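You operate a simulated robot arm through the tools that you are given. There is no shell and no other tool. Be economical: measure what you need, move in short steps, check, and stop when the job is done.

You run a simulated robot arm. Do the job below in one go: nothing can be reset, and whatever is moved stays where it is left.

JOB
Make room on the counter in front of the shoe dryer for the white reel. At the end: the red freezer box (marked "STEW") is on the mending end of the counter; the white reel stands where the red freezer box stood; the green soap stands on top of the clear empty glass jar; the grey white-ended bulb from the counter in front of the shoe dryer stands where the green soap stood; whatever was shut is shut again. Leave all else as you found it, and nothing knocked over.

Only the result counts: the job must be done as asked and must still hold three seconds after the hand-in. Knocking over, shifting, dropping, spilling or breaking anything else fails it.

ROBOT AND FRAMES
A 6-joint arm with a two-finger parallel gripper, fixed in place. Base frame: the origin is at the foot of the arm, x ahead of it, y to its left, z up; the work surface is at about z = 0.9. Units: m, rad, N and s.
With the tool pointing down near the work surface it reaches from about 0.36 to 0.76 m from the base axis. Its first joint turns from -1.152 to 1.152 rad. Payload 2.45 kg.
Tool frame: the origin (TCP) lies between the finger pads and is the grasp point; the fingertips stand 0.024 m ahead of it; z points along the fingers, y is the line along which they close. Largest opening 0.068 m; finger width 0.017, thickness 0.01; the body of the gripper, 0.04 by 0.07 m, starts 0.041 m behind the TCP.
Orientation is told as [roll, pitch, yaw] about the base's x, y, z axes, in that order, counted from this pose: with the fingers straight down and closing along the base's y, the tool's x points along the base's -x, its y along +y and its z along -z.

CONTROLS
- The arm moves only by the tool servo_tool. Its argument "motion" is a list of rows, each a list of 7 numbers: the shift along the tool's x, y, z in m, then the turn, a rotation vector about the tool's x, y, z in rad, then the gripper command, from -1 (fully open) to 1 (shut), values between in proportion. In form: [[tx, ty, tz, rx, ry, rz, gripper], ...]. A call has 1 to 10 rows; each row shifts and turns the commanded pose from where the row before left it, along the tool's axes as they then stand. Each row takes 0.2 s and may step no farther than 0.05 m and 0.15 rad from the row before; otherwise, or with a gripper value out of range, the whole call is refused. Where a pose cannot be reached the arm comes as near as it can. A force on the tool above 40 N (or 10 N above the force at the start of the call, whichever is more), or a blocked arm, ends the call early, and 0.2 s more pass. Each finger travels about 0.108 m/s and halts on what it meets, pressing with about 22 N; the grip force reading is that of the motor and also rises with nothing between the fingers. The clock runs only during rows and for 0.2 s after the last one: add rows that do not move to give the fingers time. The reply holds the time, the measured pose of the TCP, the force on the tool along the base axes, the opening and the grip force, in the units named above and with some noise.
- Cameras (640 x 400 px; columns grow to the right, rows downward): "scene" is fixed at [0.1806, 0.4334, 1.4519]; the picture's right is [-0.55, -0.84, 0.00], its down [-0.58, 0.38, -0.73] and it looks along [0.61, -0.40, -0.69] (base axes); focal length 251 px, centre (320, 200). "wrist" rides on the gripper at [0.084, 0.011, -0.075] in the tool frame; the picture's right is [-0.13, 0.99, 0.00], its down [-0.60, -0.08, -0.79] and it looks along [-0.79, -0.10, 0.61] (tool axes); focal length 251 px, centre (320, 200). There is no depth. A picture from a camera that has moved, and an enlarged one, comes with that camera's place and axes in the base frame and with its lens.
- capture(camera): a new picture of that camera. The clock stands still meanwhile.
- zoom(camera, box): a new picture of the part [left, top, right, bottom] of that camera's present view, enlarged. The clock stands still meanwhile.
- hand_in(): hands the job in; it is judged then, once.

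Go step by step. Nothing tells you positions but the pictures and the camera data: compare them with the known pose of the tool, close in by small moves and look again before you grip or let go. The budget is 120 turns and 64 pictures, counting those below and the enlarged ones. Unless the task says otherwise, let go and move clear before handing in.

The tools are called after "Emit:" as a command line: name --pt "numbers of a row" for each row, then --argument value for the rest, lists and objects as JSON in quotes. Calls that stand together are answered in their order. servo_tool: Moves the arm, as the interface text tells. Its arguments: {"type":"object","properties":{"motion":{"type":"array"}},"required":["motion"]} The other tools are called the same way: capture (camera) takes a picture; zoom (camera, box) takes an enlarged picture of a part of a camera's view; hand_in () hands the job in.

At the start:

```text
time_s: 0.0
tcp_pos: [0.4917, 0.1046, 1.2429]
orientation: [0.0, 0.0, 0.0]
wrist_force: [0.3, 0.0, 0.4]
gripper_width: 0.0678
gripper_force: 0.0
```

scene: 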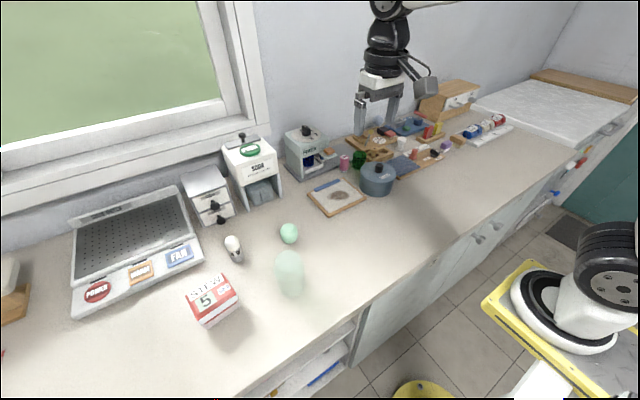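
wrist: 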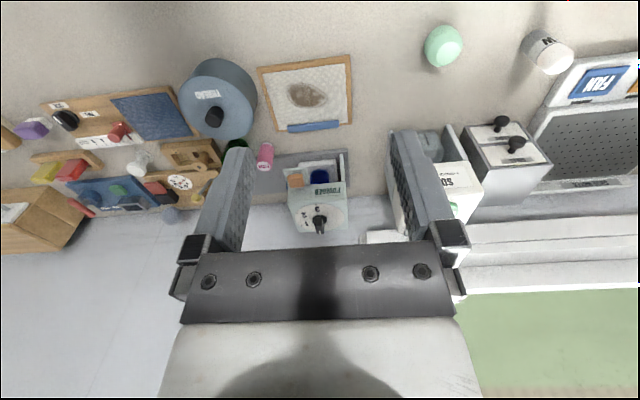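

I see the counter with a shoe dryer on the left, a red box "STEW", a bulb, green soap and a pale jar. I'll enlarge the parts to identify the items.

Emit:
zoom --camera "scene" --box '[160, 120, 360, 340]'

Emit:
zoom --camera "scene" --box '[280, 70, 540, 230]'

Emit:
zoom --camera "scene" --box '[0, 160, 260, 400]'

```text
1.82 times, centred on (260, 230) of scene
camera zoom: at [0.1806, 0.4334, 1.4519], right [-0.55, -0.84, 0.0], down [-0.58, 0.38, -0.73], along [0.61, -0.4, -0.69], focal length 457 px, centre (429, 146)
```

zoom: 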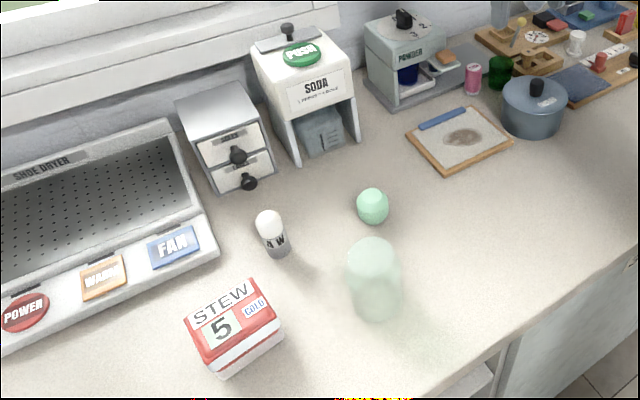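

```text
2.46 times, centred on (410, 150) of scene
camera zoom: at [0.1806, 0.4334, 1.4519], right [-0.55, -0.84, 0.0], down [-0.58, 0.38, -0.73], along [0.61, -0.4, -0.69], focal length 618 px, centre (98, 323)
```

zoom: 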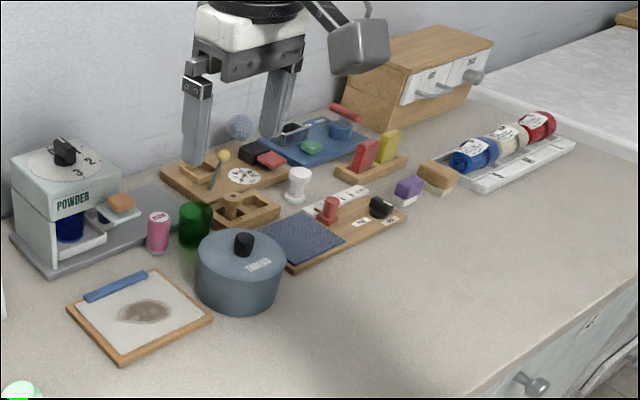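

```text
1.67 times, centred on (130, 280) of scene
camera zoom: at [0.1806, 0.4334, 1.4519], right [-0.55, -0.84, 0.0], down [-0.58, 0.38, -0.73], along [0.61, -0.4, -0.69], focal length 419 px, centre (637, 67)
```

zoom: 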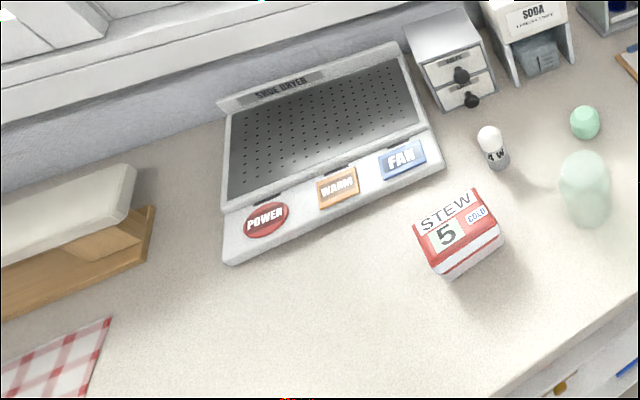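

The white reel and the mending end are not clear yet; I look closer at the right part of the counter.

Emit:
zoom --camera "scene" --box '[340, 110, 440, 172]'

Emit:
zoom --camera "scene" --box '[420, 70, 540, 145]'

Emit:
zoom --camera "wrist" --box '[0, 60, 260, 230]'

Emit:
zoom --camera "scene" --box '[170, 120, 350, 232]'

```text
6.40 times, centred on (390, 141) of scene
camera zoom: at [0.1806, 0.4334, 1.4519], right [-0.55, -0.84, 0.0], down [-0.58, 0.38, -0.73], along [0.61, -0.4, -0.69], focal length 1608 px, centre (-128, 578)
```

zoom: 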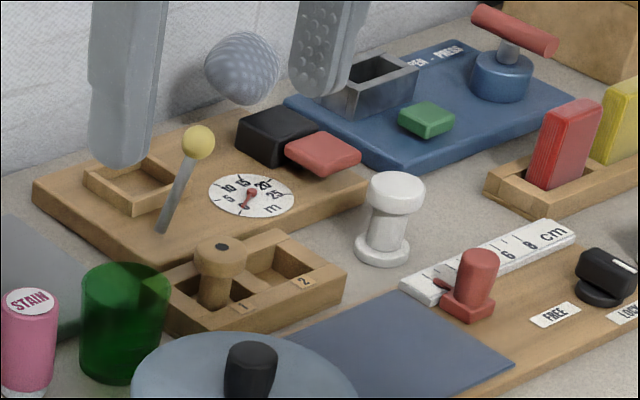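

```text
5.33 times, centred on (480, 108) of scene
camera zoom: at [0.1806, 0.4334, 1.4519], right [-0.55, -0.84, 0.0], down [-0.58, 0.38, -0.73], along [0.61, -0.4, -0.69], focal length 1340 px, centre (-533, 693)
```

zoom: 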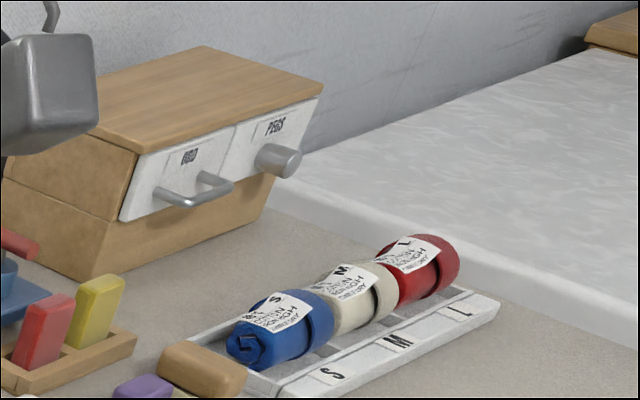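

```text
2.35 times, centred on (130, 145) of wrist
camera zoom: at [0.4074, 0.1167, 1.3176], right [0.13, 0.99, 0.0], down [0.6, -0.08, 0.79], along [0.79, -0.1, -0.61], focal length 592 px, centre (767, 329)
```

zoom: 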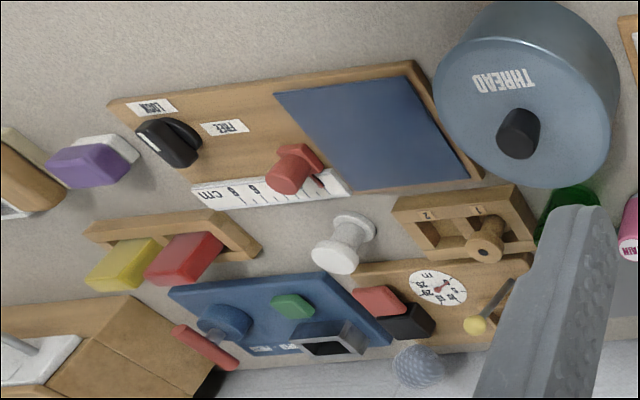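

```text
3.56 times, centred on (260, 176) of scene
camera zoom: at [0.1806, 0.4334, 1.4519], right [-0.55, -0.84, 0.0], down [-0.58, 0.38, -0.73], along [0.61, -0.4, -0.69], focal length 893 px, centre (533, 285)
```

zoom: 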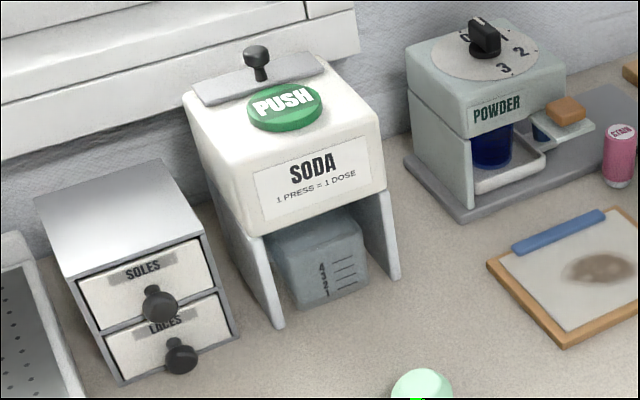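

The white spool-shaped object near (0.74, -0.33) looks like the reel, though the THREAD pot is another possible place. I'll first survey the work area from the wrist, moving left.

Emit:
servo_tool --pt "0.03 0.05 0.02 0 0 0 -1" --pt "0.03 0.05 0.02 0 0 0 -1" --pt "0.03 0.05 0.02 0 0 0 -1" --pt "0.03 0.05 0.02 0 0 0 -1" --pt "0 0.05 0 0 0 0 -1" --pt "0 0.03 0 0 0 0 -1" --pt "0 0 0 0 0 0 -1"

Emit:
capture --camera "wrist"

```text
refused: row 1 steps farther than a row can; nothing moved
```

```text
54 pictures are left
camera wrist: at [0.4074, 0.1167, 1.3176], right [0.13, 0.99, 0.0], down [0.6, -0.08, 0.79], along [0.79, -0.1, -0.61], focal length 251 px, centre (320, 200)
```

wrist: 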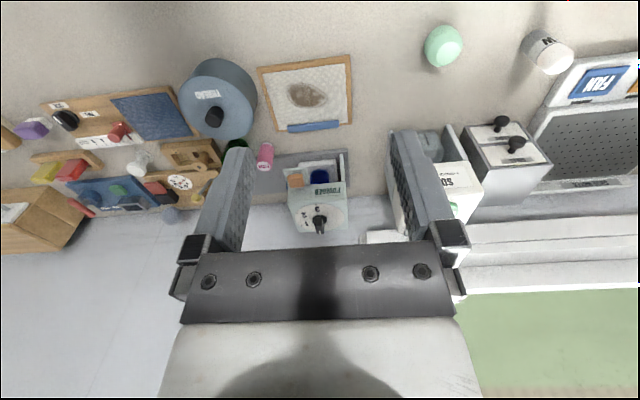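

Row limit is on the combined step; I use smaller steps.

Emit:
servo_tool --pt "0.018 0.045 0 0 0 0 -1" --pt "0.018 0.045 0 0 0 0 -1" --pt "0.018 0.045 0 0 0 0 -1" --pt "0.018 0.045 0 0 0 0 -1" --pt "0.018 0.045 0 0 0 0 -1" --pt "0.018 0.045 0 0 0 0 -1" --pt "0.01 0.03 0 0 0 0 -1" --pt "0 0 0 0 0 0 -1"

Emit:
capture --camera "wrist"

```text
time_s: 1.8
tcp_pos: [0.3738, 0.4037, 1.2421]
orientation: [0.002, 0.0, 0.001]
wrist_force: [0.3, 0.3, 0.3]
gripper_width: 0.068
gripper_force: 0.1
```

```text
53 pictures are left
camera wrist: at [0.2899, 0.4157, 1.3176], right [0.13, 0.99, 0.0], down [0.6, -0.08, 0.79], along [0.79, -0.1, -0.61], focal length 251 px, centre (320, 200)
```

wrist: 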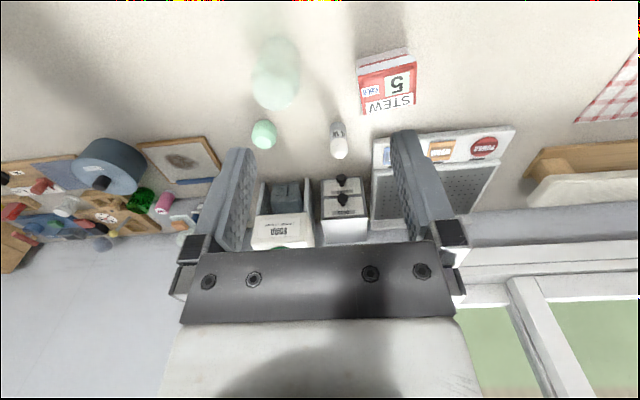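

Everything is in view; I enlarge the central items.

Emit:
zoom --camera "wrist" --box '[230, 30, 430, 170]'

Emit:
zoom --camera "scene" --box '[180, 210, 320, 330]'

```text
2.86 times, centred on (330, 100) of wrist
camera zoom: at [0.2899, 0.4157, 1.3176], right [0.13, 0.99, 0.0], down [0.6, -0.08, 0.79], along [0.79, -0.1, -0.61], focal length 718 px, centre (291, 486)
```

zoom: 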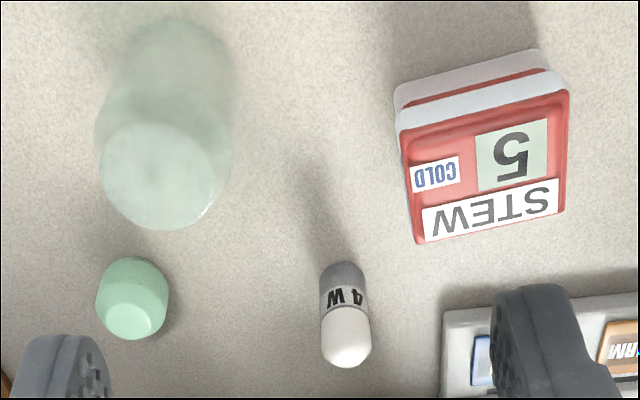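

```text
3.33 times, centred on (250, 270) of scene
camera zoom: at [0.1806, 0.4334, 1.4519], right [-0.55, -0.84, 0.0], down [-0.58, 0.38, -0.73], along [0.61, -0.4, -0.69], focal length 838 px, centre (553, -33)
```

zoom: 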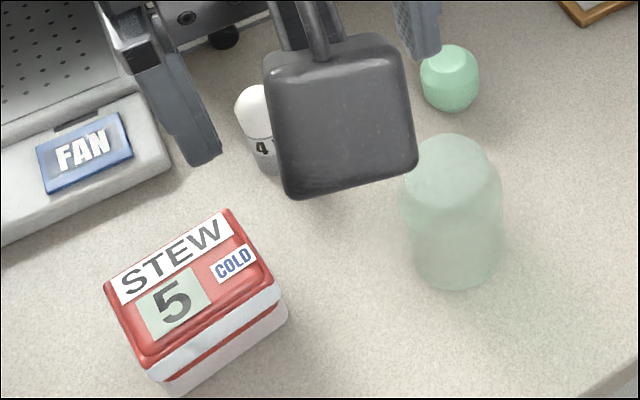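

The jar looks closed on top at about (0.457, 0.331, top 1.005), the soap at (0.585, 0.269), the bulb at (0.599, 0.413) and the box at (0.48, 0.485), turned about 0.13 rad. I start with the soap: move above it and look.

Emit:
servo_tool --pt "-0.0352 -0.0225 0 0 0 0 -1" --pt "-0.0352 -0.0225 0 0 0 0 -1" --pt "-0.0352 -0.0225 0 0 0 0 -1" --pt "-0.0352 -0.0225 0 0 0 0 -1" --pt "-0.0352 -0.0225 0 0 0 0 -1" --pt "-0.0352 -0.0225 0 0 0 0 -1" --pt "0 0 0.045 0 0 0 -1" --pt "0 0 0.045 0 0 0 -1" --pt "0 0 0.045 0 0 0 -1" --pt "0 0 0.045 0 0 0 -1"

Emit:
capture --camera "wrist"

Emit:
zoom --camera "scene" --box '[240, 190, 340, 310]'

```text
time_s: 4.0
tcp_pos: [0.5833, 0.2727, 1.0612]
orientation: [-0.001, 0.001, -0.001]
wrist_force: [0.1, -0.3, 0.2]
gripper_width: 0.0679
gripper_force: 0.0
```

```text
50 pictures are left
camera wrist: at [0.4996, 0.2843, 1.1368], right [0.13, 0.99, 0.0], down [0.6, -0.08, 0.79], along [0.79, -0.1, -0.61], focal length 251 px, centre (320, 200)
```

wrist: 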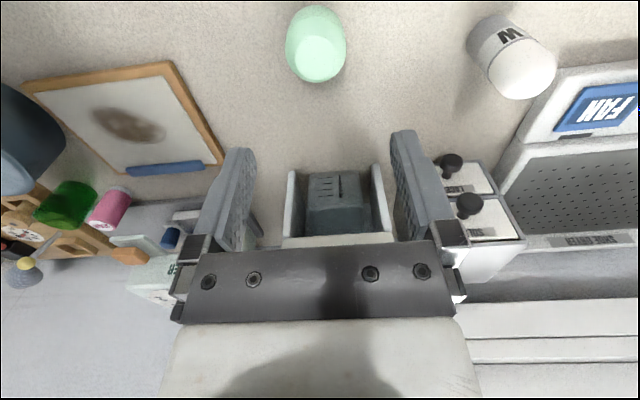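

```text
3.33 times, centred on (290, 250) of scene
camera zoom: at [0.1806, 0.4334, 1.4518], right [-0.55, -0.84, 0.0], down [-0.58, 0.38, -0.73], along [0.61, -0.4, -0.69], focal length 838 px, centre (420, 33)
```

zoom: 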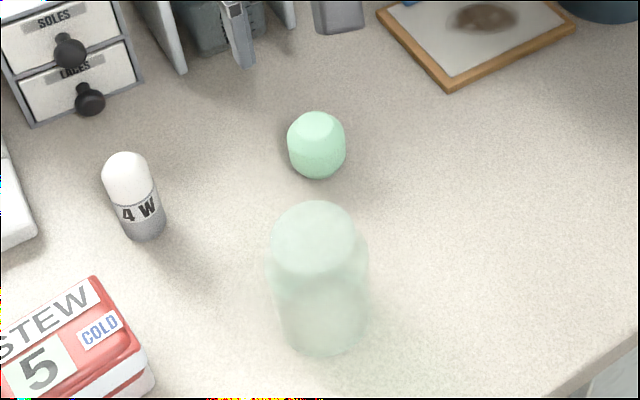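

Soap sits at about (0.584, 0.271), height about 0.04, right under the tool. I descend and grip.

Emit:
servo_tool --pt "-0.001 -0.0015 0.045 0 0 0 -1" --pt "0 0 0.045 0 0 0 -1" --pt "0 0 0.042 0 0 0 -1" --pt "0 0 0 0 0 0 -1"

Emit:
capture --camera "wrist"

```text
time_s: 5.0
tcp_pos: [0.5853, 0.2707, 0.9294]
orientation: [0.0, -0.001, -0.001]
wrist_force: [0.9, 0.7, -0.8]
gripper_width: 0.068
gripper_force: 0.0
```

```text
48 pictures are left
camera wrist: at [0.5017, 0.2827, 1.0051], right [0.13, 0.99, 0.0], down [0.6, -0.08, 0.79], along [0.79, -0.1, -0.61], focal length 251 px, centre (320, 200)
```

wrist: 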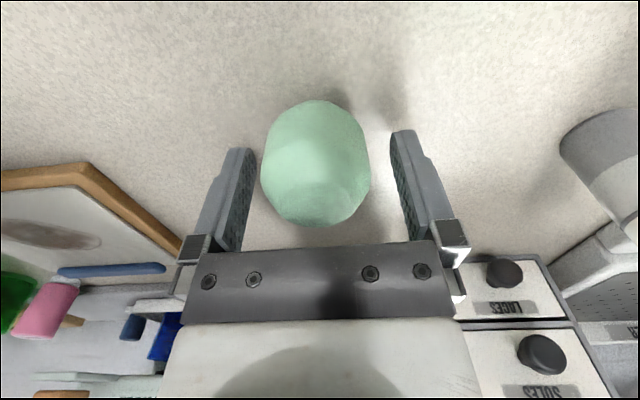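

Centred. Close and lift to jar-top height.

Emit:
servo_tool --pt "0 0 0 0 0 0 0" --pt "0 0 0 0 0 0 1" --pt "0 0 0 0 0 0 1" --pt "0 0 -0.02 0 0 0 1" --pt "0 0 -0.04 0 0 0 1" --pt "0 0 -0.045 0 0 0 1" --pt "0 0 -0.045 0 0 0 1"

Emit:
capture --camera "wrist"

```text
time_s: 6.6
tcp_pos: [0.586, 0.2702, 1.0797]
orientation: [0.001, -0.001, 0.0]
wrist_force: [-1.0, 1.3, -1.0]
gripper_width: 0.0451
gripper_force: 21.9
```

```text
47 pictures are left
camera wrist: at [0.5017, 0.2816, 1.1563], right [0.13, 0.99, 0.0], down [0.6, -0.08, 0.79], along [0.79, -0.1, -0.61], focal length 251 px, centre (320, 200)
```

wrist: 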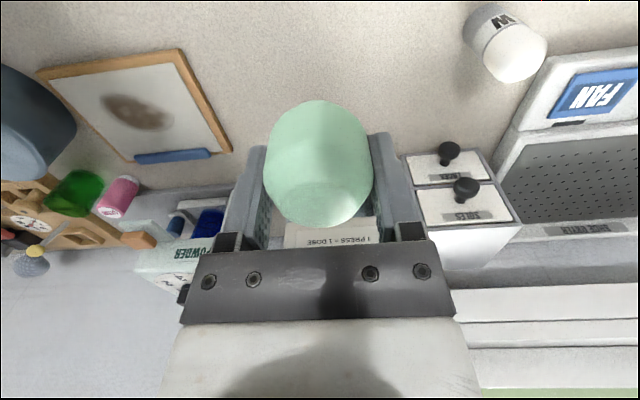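

Soap is held at (0.0451 wide). I move up over the jar to view its top.

Emit:
servo_tool --pt "0 0 -0.045 0 0 0 1" --pt "0 0 -0.025 0 0 0 1" --pt "0.034 0.0152 0 0 0 0 1" --pt "0.034 0.0152 0 0 0 0 1" --pt "0.034 0.0152 0 0 0 0 1" --pt "0.034 0.0152 0 0 0 0 1" --pt "0 0 0 0 0 0 1"

Emit:
zoom --camera "wrist" --box '[220, 0, 420, 125]'

Emit:
zoom --camera "scene" --box '[250, 180, 350, 300]'

```text
time_s: 8.2
tcp_pos: [0.4482, 0.3296, 1.1498]
orientation: [0.0, 0.0, 0.0]
wrist_force: [0.2, -0.4, 0.0]
gripper_width: 0.0452
gripper_force: 22.3
```

```text
3.20 times, centred on (320, 62) of wrist
camera zoom: at [0.3645, 0.3404, 1.2261], right [0.13, 0.99, 0.0], down [0.6, -0.08, 0.79], along [0.79, -0.1, -0.61], focal length 805 px, centre (320, 640)
```

zoom: 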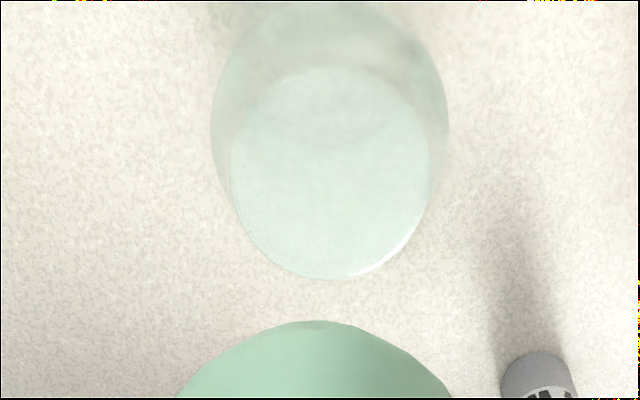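

```text
3.33 times, centred on (300, 240) of scene
camera zoom: at [0.1806, 0.4334, 1.4519], right [-0.55, -0.84, 0.0], down [-0.58, 0.38, -0.73], along [0.61, -0.4, -0.69], focal length 838 px, centre (387, 67)
```

zoom: 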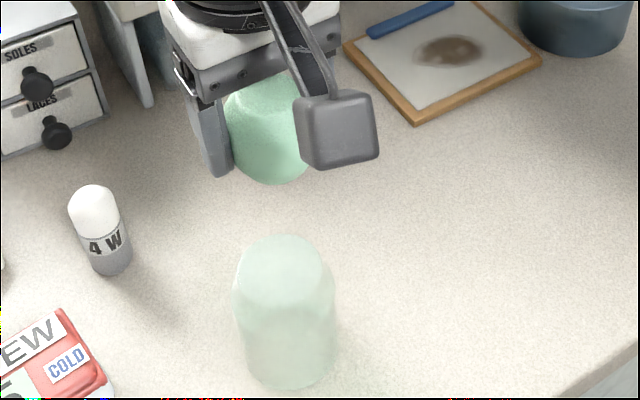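

The jar's top is a flat disc about 0.051 wide, centred near (0.456, 0.331, 1.005). I align and lower to just above.

Emit:
servo_tool --pt "-0.0093 0.0014 0.02 0 0 0 1" --pt "0 0 0.04 0 0 0 1" --pt "0 0 0.035 0 0 0 1" --pt "0 0 0.011 0 0 0 1" --pt "0 0 0 0 0 0 1"

Emit:
zoom --camera "scene" --box '[240, 190, 340, 310]'

Emit:
capture --camera "wrist"

```text
time_s: 9.4
tcp_pos: [0.4585, 0.3335, 1.0427]
orientation: [0.002, -0.001, -0.001]
wrist_force: [0.0, 0.1, -0.8]
gripper_width: 0.0446
gripper_force: 22.1
```

```text
3.33 times, centred on (290, 250) of scene
camera zoom: at [0.1806, 0.4334, 1.4519], right [-0.55, -0.84, 0.0], down [-0.58, 0.38, -0.73], along [0.61, -0.4, -0.69], focal length 838 px, centre (420, 33)
```

zoom: 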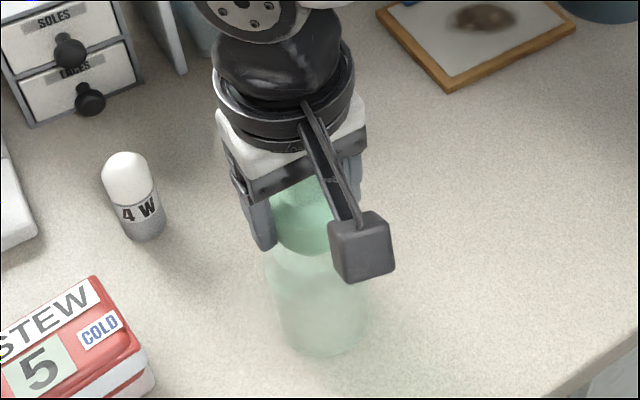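

```text
43 pictures are left
camera wrist: at [0.3747, 0.3436, 1.119], right [0.13, 0.99, 0.0], down [0.6, -0.08, 0.79], along [0.79, -0.1, -0.61], focal length 251 px, centre (320, 200)
```

wrist: 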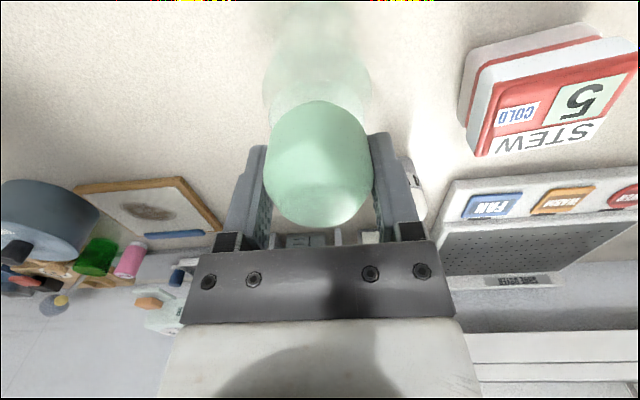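

Aligned. Lower in small steps and watch the force.

Emit:
servo_tool --pt "0 -0.001 0.003 0 0 0 1" --pt "0 0 0.002 0 0 0 1" --pt "0 0 0 0 0 0 1"

Emit:
servo_tool --pt "0 0 0.002 0 0 0 1" --pt "0 0 0 0 0 0 1"

Emit:
servo_tool --pt "0 0 0.0015 0 0 0 1" --pt "0 0 0 0 0 0 1"

```text
time_s: 10.2
tcp_pos: [0.459, 0.3296, 1.0386]
orientation: [0.002, 0.0, 0.0]
wrist_force: [0.0, 0.5, -0.6]
gripper_width: 0.045
gripper_force: 22.0
```

```text
time_s: 10.8
tcp_pos: [0.4603, 0.3313, 1.0372]
orientation: [-0.001, 0.0, 0.0]
wrist_force: [0.1, -0.1, -1.2]
gripper_width: 0.0451
gripper_force: 21.8
```

```text
time_s: 11.4
tcp_pos: [0.4585, 0.3302, 1.0375]
orientation: [-0.001, 0.0, 0.001]
wrist_force: [-0.1, -0.3, -0.2]
gripper_width: 0.0451
gripper_force: 21.9
```

No contact yet; continue.

Emit:
servo_tool --pt "0 0 0.0015 0 0 0 1" --pt "0 0 0 0 0 0 1"

Emit:
servo_tool --pt "0 0 0.0015 0 0 0 1" --pt "0 0 0 0 0 0 1"

Emit:
zoom --camera "wrist" --box '[240, 20, 400, 240]'

```text
time_s: 12.0
tcp_pos: [0.4596, 0.3302, 1.0344]
orientation: [0.0, 0.0, 0.0]
wrist_force: [0.0, -1.1, -0.8]
gripper_width: 0.0451
gripper_force: 22.0
```

```text
time_s: 12.6
tcp_pos: [0.4582, 0.3295, 1.0315]
orientation: [0.002, 0.0, 0.001]
wrist_force: [0.3, -0.2, -0.4]
gripper_width: 0.0449
gripper_force: 21.9
```

```text
1.82 times, centred on (320, 130) of wrist
camera zoom: at [0.3748, 0.3415, 1.108], right [0.13, 0.99, 0.0], down [0.6, -0.08, 0.79], along [0.79, -0.1, -0.61], focal length 457 px, centre (320, 327)
```

zoom: 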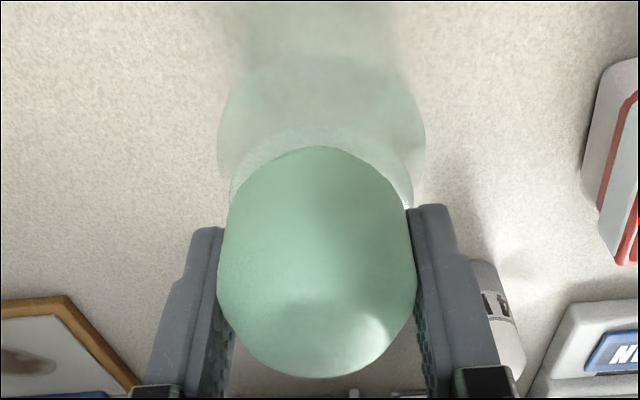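

Alignment is good and there is still a little gap; continue down.

Emit:
servo_tool --pt "0 0 0.0015 0 0 0 1" --pt "0 0 0 0 0 0 1"

Emit:
servo_tool --pt "0 0 0.0015 0 0 0 1" --pt "0 0 0 0 0 0 1"

Emit:
zoom --camera "scene" --box '[260, 220, 320, 280]'

```text
time_s: 13.2
tcp_pos: [0.4584, 0.3301, 1.0314]
orientation: [-0.002, 0.0, -0.002]
wrist_force: [-0.4, 0.1, -1.4]
gripper_width: 0.0449
gripper_force: 21.9
```

```text
time_s: 13.8
tcp_pos: [0.4587, 0.3288, 1.0297]
orientation: [-0.001, 0.0, 0.001]
wrist_force: [-1.2, 0.5, 3.4]
gripper_width: 0.045
gripper_force: 21.7
```

```text
6.67 times, centred on (290, 250) of scene
camera zoom: at [0.1805, 0.4334, 1.4519], right [-0.55, -0.84, 0.0], down [-0.58, 0.38, -0.73], along [0.61, -0.4, -0.69], focal length 1675 px, centre (520, -133)
```

zoom: 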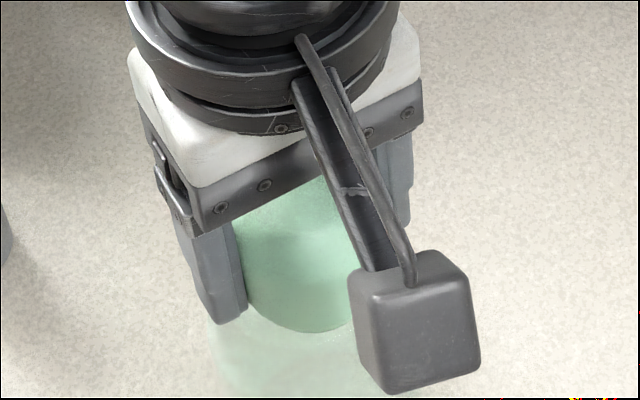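

Contact felt (+3.4 N). Release and retract straight up.

Emit:
servo_tool --pt "0 0 0 0 0 0 -0.5" --pt "0 0 0 0 0 0 -0.8" --pt "0 0 0 0 0 0 -1" --pt "0 0 -0.02 0 0 0 -1" --pt "0 0 -0.045 0 0 0 -1" --pt "0 0 -0.045 0 0 0 -1" --pt "0 0 -0.045 0 0 0 -1" --pt "0.03 0 -0.03 0 0 0 -1"

Emit:
zoom --camera "scene" --box '[180, 200, 340, 310]'

```text
time_s: 15.6
tcp_pos: [0.4305, 0.3325, 1.2143]
orientation: [0.0, 0.0, 0.002]
wrist_force: [0.6, -0.3, 0.9]
gripper_width: 0.068
gripper_force: 0.1
```

```text
3.64 times, centred on (260, 255) of scene
camera zoom: at [0.1806, 0.4334, 1.4519], right [-0.55, -0.84, 0.0], down [-0.58, 0.38, -0.73], along [0.61, -0.4, -0.69], focal length 914 px, centre (538, 0)
```

zoom: 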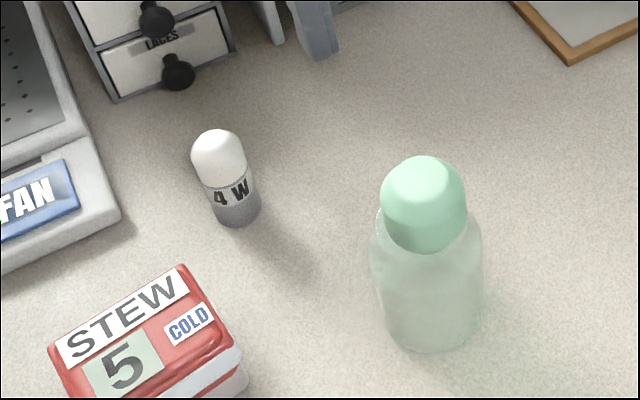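

The soap stands on the jar. Next the bulb at about (0.599, 0.413).

Emit:
servo_tool --pt "-0.0337 0.0161 0 0 0 0 -1" --pt "-0.0337 0.0161 0 0 0 0 -1" --pt "-0.0337 0.0161 0 0 0 0 -1" --pt "-0.0337 0.0161 0 0 0 0 -1" --pt "-0.0337 0.0161 0 0 0 0 -1" --pt "0 0 0.045 0 0 0 -1" --pt "0 0 0.045 0 0 0 -1" --pt "0 0 0.045 0 0 0 -1" --pt "0 0 0 0 0 0 -1"

Emit:
capture --camera "wrist"

```text
time_s: 17.6
tcp_pos: [0.5839, 0.4004, 1.0736]
orientation: [0.0, -0.001, 0.001]
wrist_force: [0.2, -0.3, -0.5]
gripper_width: 0.068
gripper_force: 0.1
out of reach, approached as far as the arm can: row 5
```

```text
39 pictures are left
camera wrist: at [0.5005, 0.4124, 1.1493], right [0.13, 0.99, 0.0], down [0.6, -0.08, 0.79], along [0.79, -0.1, -0.61], focal length 251 px, centre (320, 200)
```

wrist: 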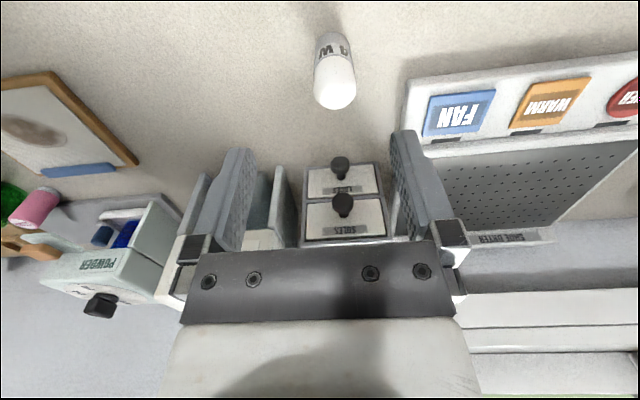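

Bulb located at about (0.601, 0.411). I align and lower around it, then look.

Emit:
servo_tool --pt "-0.017 0.0105 0.02 0 0 0 -1" --pt "0 0 0.035 0 0 0 -1" --pt "0 0 0.035 0 0 0 -1" --pt "0 0 0.036 0 0 0 -1" --pt "0 0 0 0 0 0 -1"

Emit:
capture --camera "wrist"

```text
time_s: 18.8
tcp_pos: [0.6019, 0.4092, 0.9471]
orientation: [0.002, 0.0, 0.0]
wrist_force: [1.1, -0.4, 0.9]
gripper_width: 0.0682
gripper_force: 0.0
```

```text
38 pictures are left
camera wrist: at [0.5176, 0.4201, 1.0225], right [0.13, 0.99, 0.0], down [0.6, -0.08, 0.79], along [0.79, -0.1, -0.61], focal length 251 px, centre (320, 200)
```

wrist: 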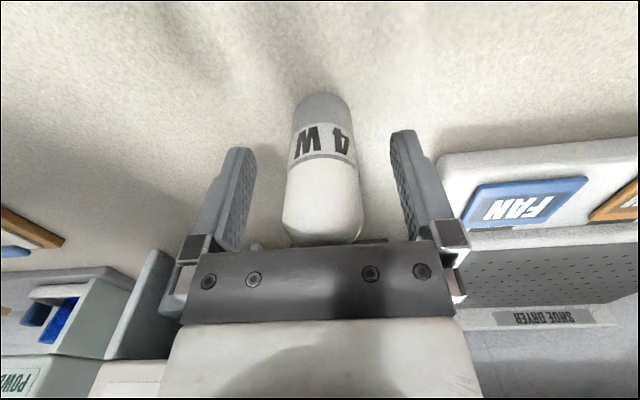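

Centred. Grip and lift.

Emit:
servo_tool --pt "-0.002 0.001 0.003 0 0 0 -1" --pt "0 0 0 0 0 0 0" --pt "0 0 0 0 0 0 1" --pt "0 0 0 0 0 0 1" --pt "0 0 0 0 0 0 1"

Emit:
servo_tool --pt "0 0 -0.02 0 0 0 1" --pt "0 0 -0.04 0 0 0 1" --pt "0 0 -0.03 0 0 0 1" --pt "0 0 0 0 0 0 1"

Emit:
capture --camera "wrist"

```text
time_s: 20.0
tcp_pos: [0.6037, 0.4099, 0.9435]
orientation: [0.002, 0.0, 0.0]
wrist_force: [0.2, 0.3, 0.4]
gripper_width: 0.031
gripper_force: 22.0
```

```text
time_s: 21.0
tcp_pos: [0.604, 0.4094, 1.0335]
orientation: [0.001, 0.001, 0.0]
wrist_force: [-0.2, 0.2, -1.2]
gripper_width: 0.0308
gripper_force: 21.7
```

```text
37 pictures are left
camera wrist: at [0.519, 0.4221, 1.1093], right [0.13, 0.99, 0.0], down [0.6, -0.08, 0.79], along [0.79, -0.1, -0.61], focal length 251 px, centre (320, 200)
```

wrist: 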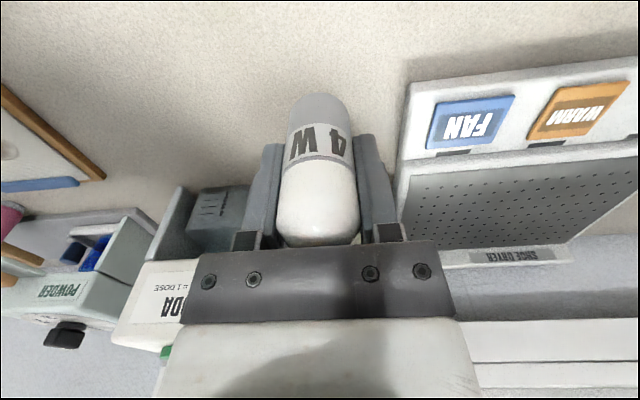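

Bulb held. Carry to the soap's old spot (0.585, 0.271) and lower.

Emit:
servo_tool --pt "0.0063 -0.046 0 0 0 0 1" --pt "0.0063 -0.046 0 0 0 0 1" --pt "0.0064 -0.0465 0 0 0 0 1" --pt "0 0 0.03 0 0 0 1" --pt "0 0 0.03 0 0 0 1" --pt "0 0 0.02 0 0 0 1" --pt "0 0 0 0 0 0 1"

Emit:
capture --camera "scene"

```text
time_s: 22.6
tcp_pos: [0.5859, 0.2731, 0.9523]
orientation: [0.0, 0.001, -0.001]
wrist_force: [-0.2, -0.3, -1.3]
gripper_width: 0.0305
gripper_force: 21.9
```

```text
36 pictures are left
```

scene: 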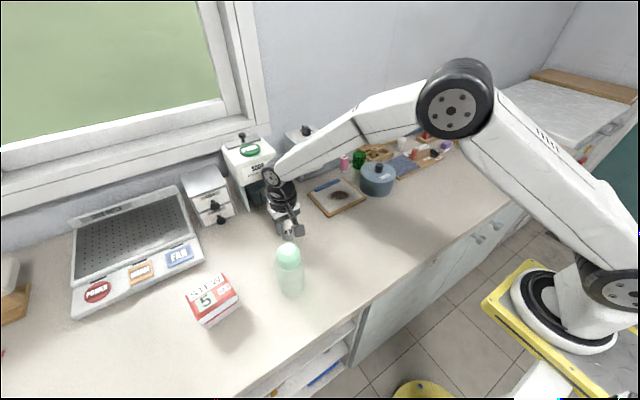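

Lowering to contact in small steps.

Emit:
servo_tool --pt "0 -0.001 0.005 0 0 0 1" --pt "0 0 0 0 0 0 1"

Emit:
servo_tool --pt "0 0 0.002 0 0 0 1" --pt "0 0 0 0 0 0 1"

Emit:
servo_tool --pt "0 0 0.0015 0 0 0 1" --pt "0 0 0 0 0 0 1"

```text
time_s: 23.2
tcp_pos: [0.5854, 0.2712, 0.9463]
orientation: [0.001, 0.001, 0.0]
wrist_force: [0.1, 0.3, -0.7]
gripper_width: 0.0304
gripper_force: 21.9
```

```text
time_s: 23.8
tcp_pos: [0.5859, 0.272, 0.9451]
orientation: [0.001, 0.0, 0.001]
wrist_force: [-0.4, 0.6, -0.5]
gripper_width: 0.0306
gripper_force: 21.8
```

```text
time_s: 24.4
tcp_pos: [0.5841, 0.2726, 0.9457]
orientation: [-0.001, -0.001, -0.001]
wrist_force: [1.3, -3.1, 7.1]
gripper_width: 0.0311
gripper_force: 21.8
```

Contact with the counter. Release and rise straight up.

Emit:
servo_tool --pt "0 0 0 0 0 0 0.2" --pt "0 0 0 0 0 0 -0.3" --pt "0 0 0 0 0 0 -1" --pt "0 0 0 0 0 0 -1" --pt "0 0 -0.03 0 0 0 -1" --pt "0 0 -0.045 0 0 0 -1" --pt "0 0 -0.045 0 0 0 -1" --pt "0 0 -0.045 0 0 0 -1"

Emit:
capture --camera "wrist"

```text
time_s: 26.2
tcp_pos: [0.5859, 0.2704, 1.1124]
orientation: [-0.002, 0.001, 0.001]
wrist_force: [0.8, 0.1, 0.9]
gripper_width: 0.0682
gripper_force: 0.1
```

```text
35 pictures are left
camera wrist: at [0.5019, 0.2819, 1.1884], right [0.13, 0.99, 0.0], down [0.6, -0.08, 0.79], along [0.79, -0.1, -0.61], focal length 251 px, centre (320, 200)
```

wrist: 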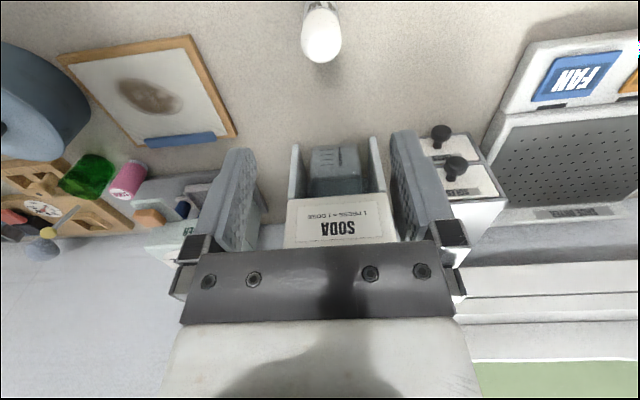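

Bulb stands. Before the box, I look at the mending end to settle the reel and a free spot.

Emit:
servo_tool --pt "0.008 -0.044 -0.01 0 0 0 -1" --pt "0.008 -0.044 -0.01 0 0 0 -1" --pt "0.008 -0.044 -0.01 0 0 0 -1" --pt "0.008 -0.044 0 0 0 0 -1" --pt "0.008 -0.044 0 0 0 0 -1" --pt "0.008 -0.044 0 0 0 0 -1" --pt "0.008 -0.044 0 0 0 0 -1" --pt "0.008 -0.044 0 0 0 0 -1" --pt "0.008 -0.044 0 0 0 0 -1" --pt "0.008 -0.044 0 0 0 0 -1"

Emit:
capture --camera "wrist"

```text
time_s: 28.4
tcp_pos: [0.5043, -0.1694, 1.1388]
orientation: [0.0, 0.001, 0.002]
wrist_force: [-0.2, -0.1, -0.4]
gripper_width: 0.068
gripper_force: 0.0
```

```text
34 pictures are left
camera wrist: at [0.4206, -0.1574, 1.215], right [0.13, 0.99, 0.0], down [0.6, -0.08, 0.79], along [0.79, -0.1, -0.61], focal length 251 px, centre (320, 200)
```

wrist: 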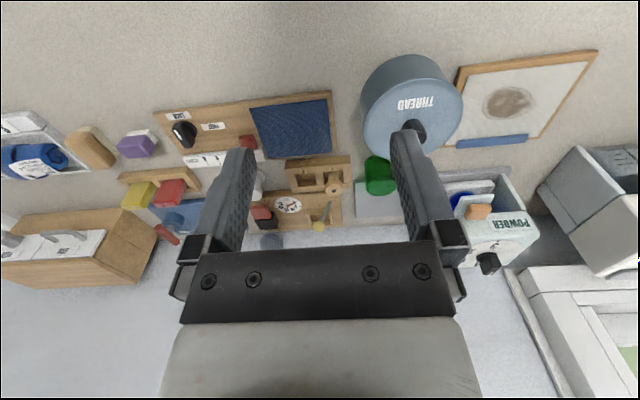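

The left finger hides the white spool; shift right and look again.

Emit:
servo_tool --pt "0 -0.045 0 0 0 0 -1" --pt "0 -0.045 0 0 0 0 -1" --pt "0 -0.045 0 0 0 0 -1" --pt "0 -0.02 0 0 0 0 -1" --pt "0 0 0 0 0 0 -1"

Emit:
capture --camera "wrist"

Emit:
zoom --camera "wrist" --box '[240, 80, 400, 240]'

```text
time_s: 29.6
tcp_pos: [0.5037, -0.3248, 1.1392]
orientation: [0.001, -0.001, 0.0]
wrist_force: [0.1, -0.1, -0.1]
gripper_width: 0.0678
gripper_force: 0.1
```

```text
33 pictures are left
camera wrist: at [0.4204, -0.3131, 1.216], right [0.13, 0.99, 0.0], down [0.6, -0.08, 0.79], along [0.79, -0.1, -0.61], focal length 251 px, centre (320, 200)
```

wrist: 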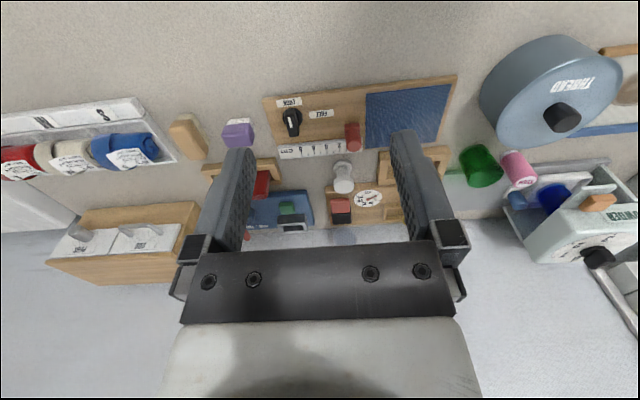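

```text
2.50 times, centred on (320, 160) of wrist
camera zoom: at [0.4204, -0.3131, 1.216], right [0.13, 0.99, 0.0], down [0.6, -0.08, 0.79], along [0.79, -0.1, -0.61], focal length 629 px, centre (320, 300)
```

zoom: 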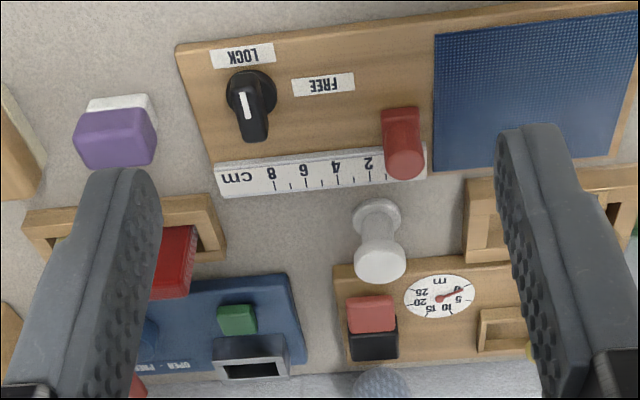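

A white spool stands at about (0.737, -0.313), and the THREAD pot is at (0.609, -0.072). I'll move the red box first; there is free counter around (0.50, -0.40). Travel back over the box.

Emit:
servo_tool --pt "0.0013 0.045 0 0 0 0 -1" --pt "0.0013 0.045 0 0 0 0 -1" --pt "0.0013 0.045 0 0 0 0 -1" --pt "0.0013 0.045 0 0 0 0 -1" --pt "0.0013 0.045 0 0 0 0 -1" --pt "0.0013 0.045 0 0 0 0 -1" --pt "0.0013 0.045 0 0 0 0 -1" --pt "0.0013 0.045 0 0 0 0 -1" --pt "0.0013 0.045 0 0 0 0 -1"

Emit:
servo_tool --pt "0.0013 0.045 0 0 0 0 -1" --pt "0.0013 0.045 0 0 0 0 -1" --pt "0.0013 0.045 0 0 0 0 -1" --pt "0.0013 0.045 0 0 0 0 -1" --pt "0.0013 0.045 0 0 0 0 -1" --pt "0.0013 0.045 0 0 0 0 -1" --pt "0.0013 0.045 0 0 0 0 -1" --pt "0.0013 0.045 0 0 0 0 -1" --pt "0.0013 0.045 0 0 0 0 -1"

Emit:
servo_tool --pt "0 0 0 0 0 -0.143 -1" --pt "0 0 0 0 0 -0.143 -1" --pt "0 0 0 0 0 -0.143 -1" --pt "0 0 0 0 0 -0.143 -1" --pt "0 0 0 0 0 -0.143 -1" --pt "0 0 0 0 0 -0.143 -1" --pt "0 0 0 0 0 -0.143 -1" --pt "0 0 0 0 0 -0.143 -1" --pt "0 0 0 0 0 -0.143 -1"

Emit:
servo_tool --pt "0 0 0 0 0 -0.143 -1" --pt "0 0 0 0 0 -0.143 -1" --pt "0 0 0 0 0 -0.137 -1" --pt "0 0 0 0 0 0 -1"

Emit:
capture --camera "wrist"

```text
time_s: 31.6
tcp_pos: [0.4948, 0.0829, 1.1406]
orientation: [0.0, 0.001, 0.001]
wrist_force: [-0.1, 0.1, -0.9]
gripper_width: 0.0678
gripper_force: 0.0
```

```text
time_s: 33.6
tcp_pos: [0.4826, 0.4874, 1.1401]
orientation: [0.0, 0.001, 0.0]
wrist_force: [0.5, -0.2, 0.1]
gripper_width: 0.068
gripper_force: 0.0
```

```text
time_s: 35.6
tcp_pos: [0.48, 0.4855, 1.1398]
orientation: [0.001, -0.001, 1.291]
wrist_force: [-0.1, 0.4, -0.4]
gripper_width: 0.0679
gripper_force: 0.0
```

```text
time_s: 36.6
tcp_pos: [0.4806, 0.4861, 1.141]
orientation: [0.0, -0.001, 1.712]
wrist_force: [0.0, 0.3, -0.2]
gripper_width: 0.0679
gripper_force: 0.0
```

```text
31 pictures are left
camera wrist: at [0.4821, 0.4022, 1.216], right [-1.0, -0.01, 0.0], down [-0.01, 0.61, 0.79], along [-0.01, 0.79, -0.61], focal length 251 px, centre (320, 200)
```

wrist: 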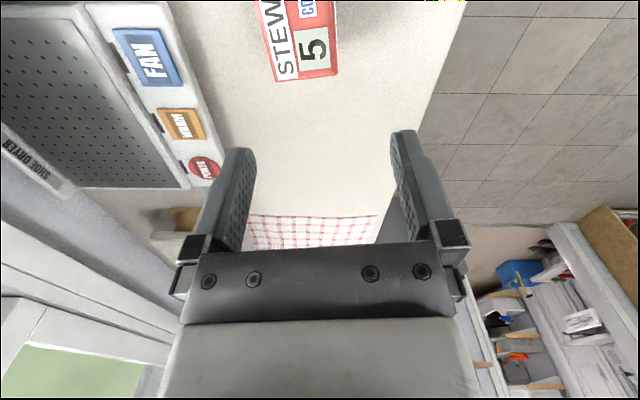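

Refined: box top is about z 0.97 with centre near (0.4965, 0.488), and the grip is tight (about 0.06 wide). I align and come closer above it to check.

Emit:
servo_tool --pt "0.0003 -0.0161 0.03 0 0 0 -1" --pt "0 0 0.04 0 0 0 -1" --pt "0 0 0.04 0 0 0 -1" --pt "0 0 0 0 0 0 -1"

Emit:
capture --camera "wrist"

Emit:
zoom --camera "scene" --box '[160, 230, 290, 340]'

```text
time_s: 37.6
tcp_pos: [0.4986, 0.4867, 1.0293]
orientation: [0.001, 0.0, 1.71]
wrist_force: [-0.2, -0.7, 0.2]
gripper_width: 0.0677
gripper_force: 0.0
```

```text
30 pictures are left
camera wrist: at [0.4994, 0.4036, 1.1056], right [-1.0, -0.01, 0.0], down [-0.01, 0.61, 0.79], along [-0.01, 0.79, -0.61], focal length 251 px, centre (320, 200)
```

wrist: 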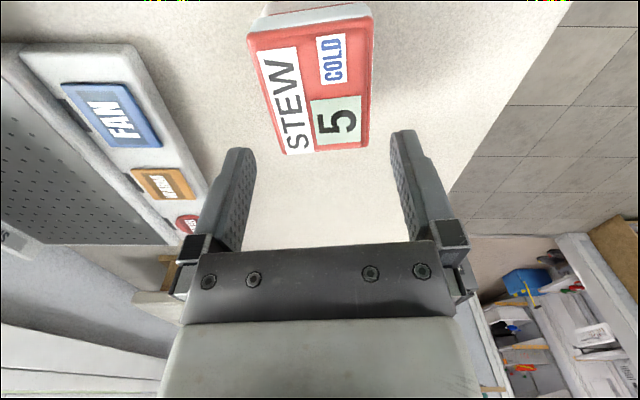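

```text
3.64 times, centred on (225, 285) of scene
camera zoom: at [0.1806, 0.4334, 1.4519], right [-0.55, -0.84, 0.0], down [-0.58, 0.38, -0.73], along [0.61, -0.4, -0.69], focal length 914 px, centre (666, -109)
```

zoom: 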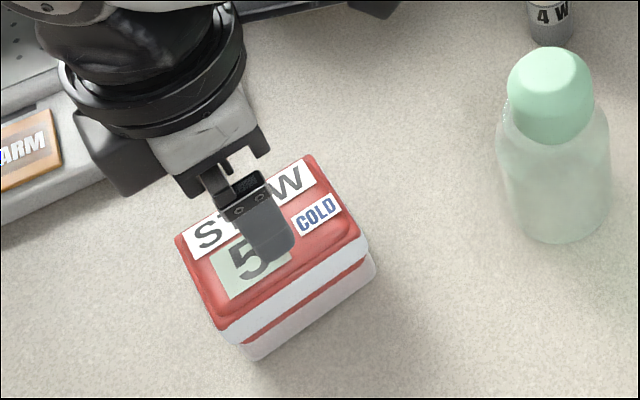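

Aligned to within about a millimetre. Descend slowly around the box.

Emit:
servo_tool --pt "0.001 0 0.02 0 0 0.012 -1" --pt "0 0 0.02 0 0 0 -1" --pt "0 0 0.02 0 0 0 -1" --pt "0 0 0.014 0 0 0 -1" --pt "0 0 0 0 0 0 -1"

Emit:
capture --camera "wrist"

```text
time_s: 38.8
tcp_pos: [0.4981, 0.487, 0.9564]
orientation: [0.0, 0.0, 1.698]
wrist_force: [0.3, 0.5, -0.6]
gripper_width: 0.0682
gripper_force: 0.0
```

```text
28 pictures are left
camera wrist: at [0.4975, 0.4031, 1.0313], right [-1.0, 0.0, 0.0], down [0.0, 0.61, 0.79], along [0.0, 0.79, -0.61], focal length 251 px, centre (320, 200)
```

wrist: 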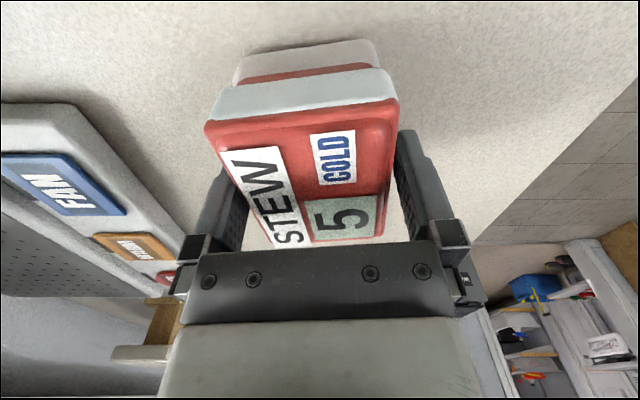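

Fingers straddle the box; close and lift.

Emit:
servo_tool --pt "0 0 0 0 0 0 -0.6" --pt "0 0 0 0 0 0 1" --pt "0 0 0 0 0 0 1" --pt "0 0 0 0 0 0 1" --pt "0 0 -0.02 0 0 0 1" --pt "0 0 -0.04 0 0 0 1" --pt "0 0 -0.045 0 0 0 1" --pt "0 0 -0.045 0 0 0 1" --pt "0 0 -0.04 0 0 0 1"

Emit:
capture --camera "scene"

```text
time_s: 40.8
tcp_pos: [0.4984, 0.4884, 1.1459]
orientation: [-0.001, 0.002, 1.696]
wrist_force: [-0.3, -0.4, -2.9]
gripper_width: 0.0618
gripper_force: 21.9
```

```text
27 pictures are left
```

scene: 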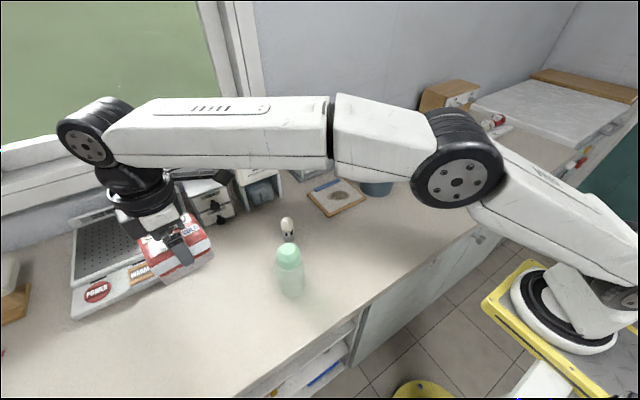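

Box held (0.0618 wide). I turn back to near-zero yaw, then carry it over everything to the mending end.

Emit:
servo_tool --pt "0 0 -0.01 0 0 0.143 1" --pt "0 0 0 0 0 0.143 1" --pt "0 0 0 0 0 0.143 1" --pt "0 0 0 0 0 0.143 1" --pt "0 0 0 0 0 0.143 1" --pt "0 0 0 0 0 0.143 1" --pt "0 0 0 0 0 0.143 1" --pt "0 0 0 0 0 0.143 1" --pt "0 0 0 0 0 0.143 1" --pt "0 0 0 0 0 0.143 1"

Emit:
servo_tool --pt "0 0 0 0 0 0.143 1" --pt "0.0055 -0.044 0 0 0 0 1" --pt "0.0055 -0.044 0 0 0 0 1" --pt "0.0055 -0.044 0 0 0 0 1" --pt "0.0055 -0.044 0 0 0 0 1" --pt "0.0055 -0.044 0 0 0 0 1" --pt "0.0055 -0.044 0 0 0 0 1" --pt "0.0055 -0.044 0 0 0 0 1" --pt "0.0055 -0.044 0 0 0 0 1" --pt "0.0055 -0.044 0 0 0 0 1"

Emit:
servo_tool --pt "0.0055 -0.044 0 0 0 0 1" --pt "0.0055 -0.044 0 0 0 0 1" --pt "0.0055 -0.044 0 0 0 0 1" --pt "0.0055 -0.044 0 0 0 0 1" --pt "0.0055 -0.044 0 0 0 0 1" --pt "0.0055 -0.044 0 0 0 0 1" --pt "0.0055 -0.044 0 0 0 0 1" --pt "0.0055 -0.044 0 0 0 0 1" --pt "0.0055 -0.044 0 0 0 0 1" --pt "0.0055 -0.044 0 0 0 0 1"

Emit:
capture --camera "wrist"

```text
time_s: 43.0
tcp_pos: [0.4967, 0.4862, 1.1573]
orientation: [0.0, 0.0, 0.265]
wrist_force: [0.3, -0.2, -1.8]
gripper_width: 0.0619
gripper_force: 21.0
```

```text
time_s: 45.2
tcp_pos: [0.497, 0.0865, 1.1554]
orientation: [0.001, 0.001, 0.126]
wrist_force: [0.1, -1.0, -2.5]
gripper_width: 0.0618
gripper_force: 21.9
```

```text
time_s: 47.4
tcp_pos: [0.4987, -0.3548, 1.1569]
orientation: [0.001, -0.001, 0.126]
wrist_force: [0.9, -0.4, -2.6]
gripper_width: 0.062
gripper_force: 22.7
```

```text
26 pictures are left
camera wrist: at [0.4138, -0.3538, 1.2318], right [0.0, 1.0, 0.0], down [0.61, 0.0, 0.79], along [0.79, 0.0, -0.61], focal length 251 px, centre (320, 200)
```

wrist: 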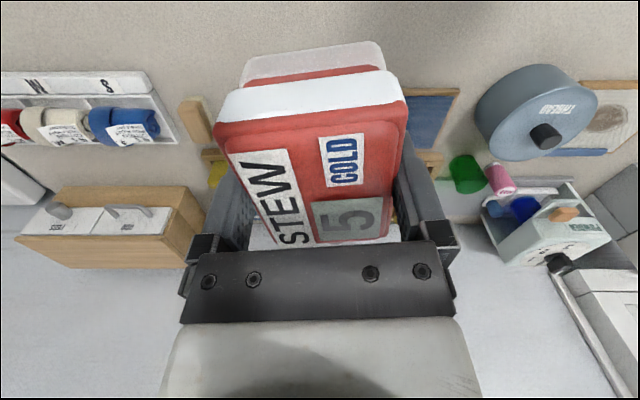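

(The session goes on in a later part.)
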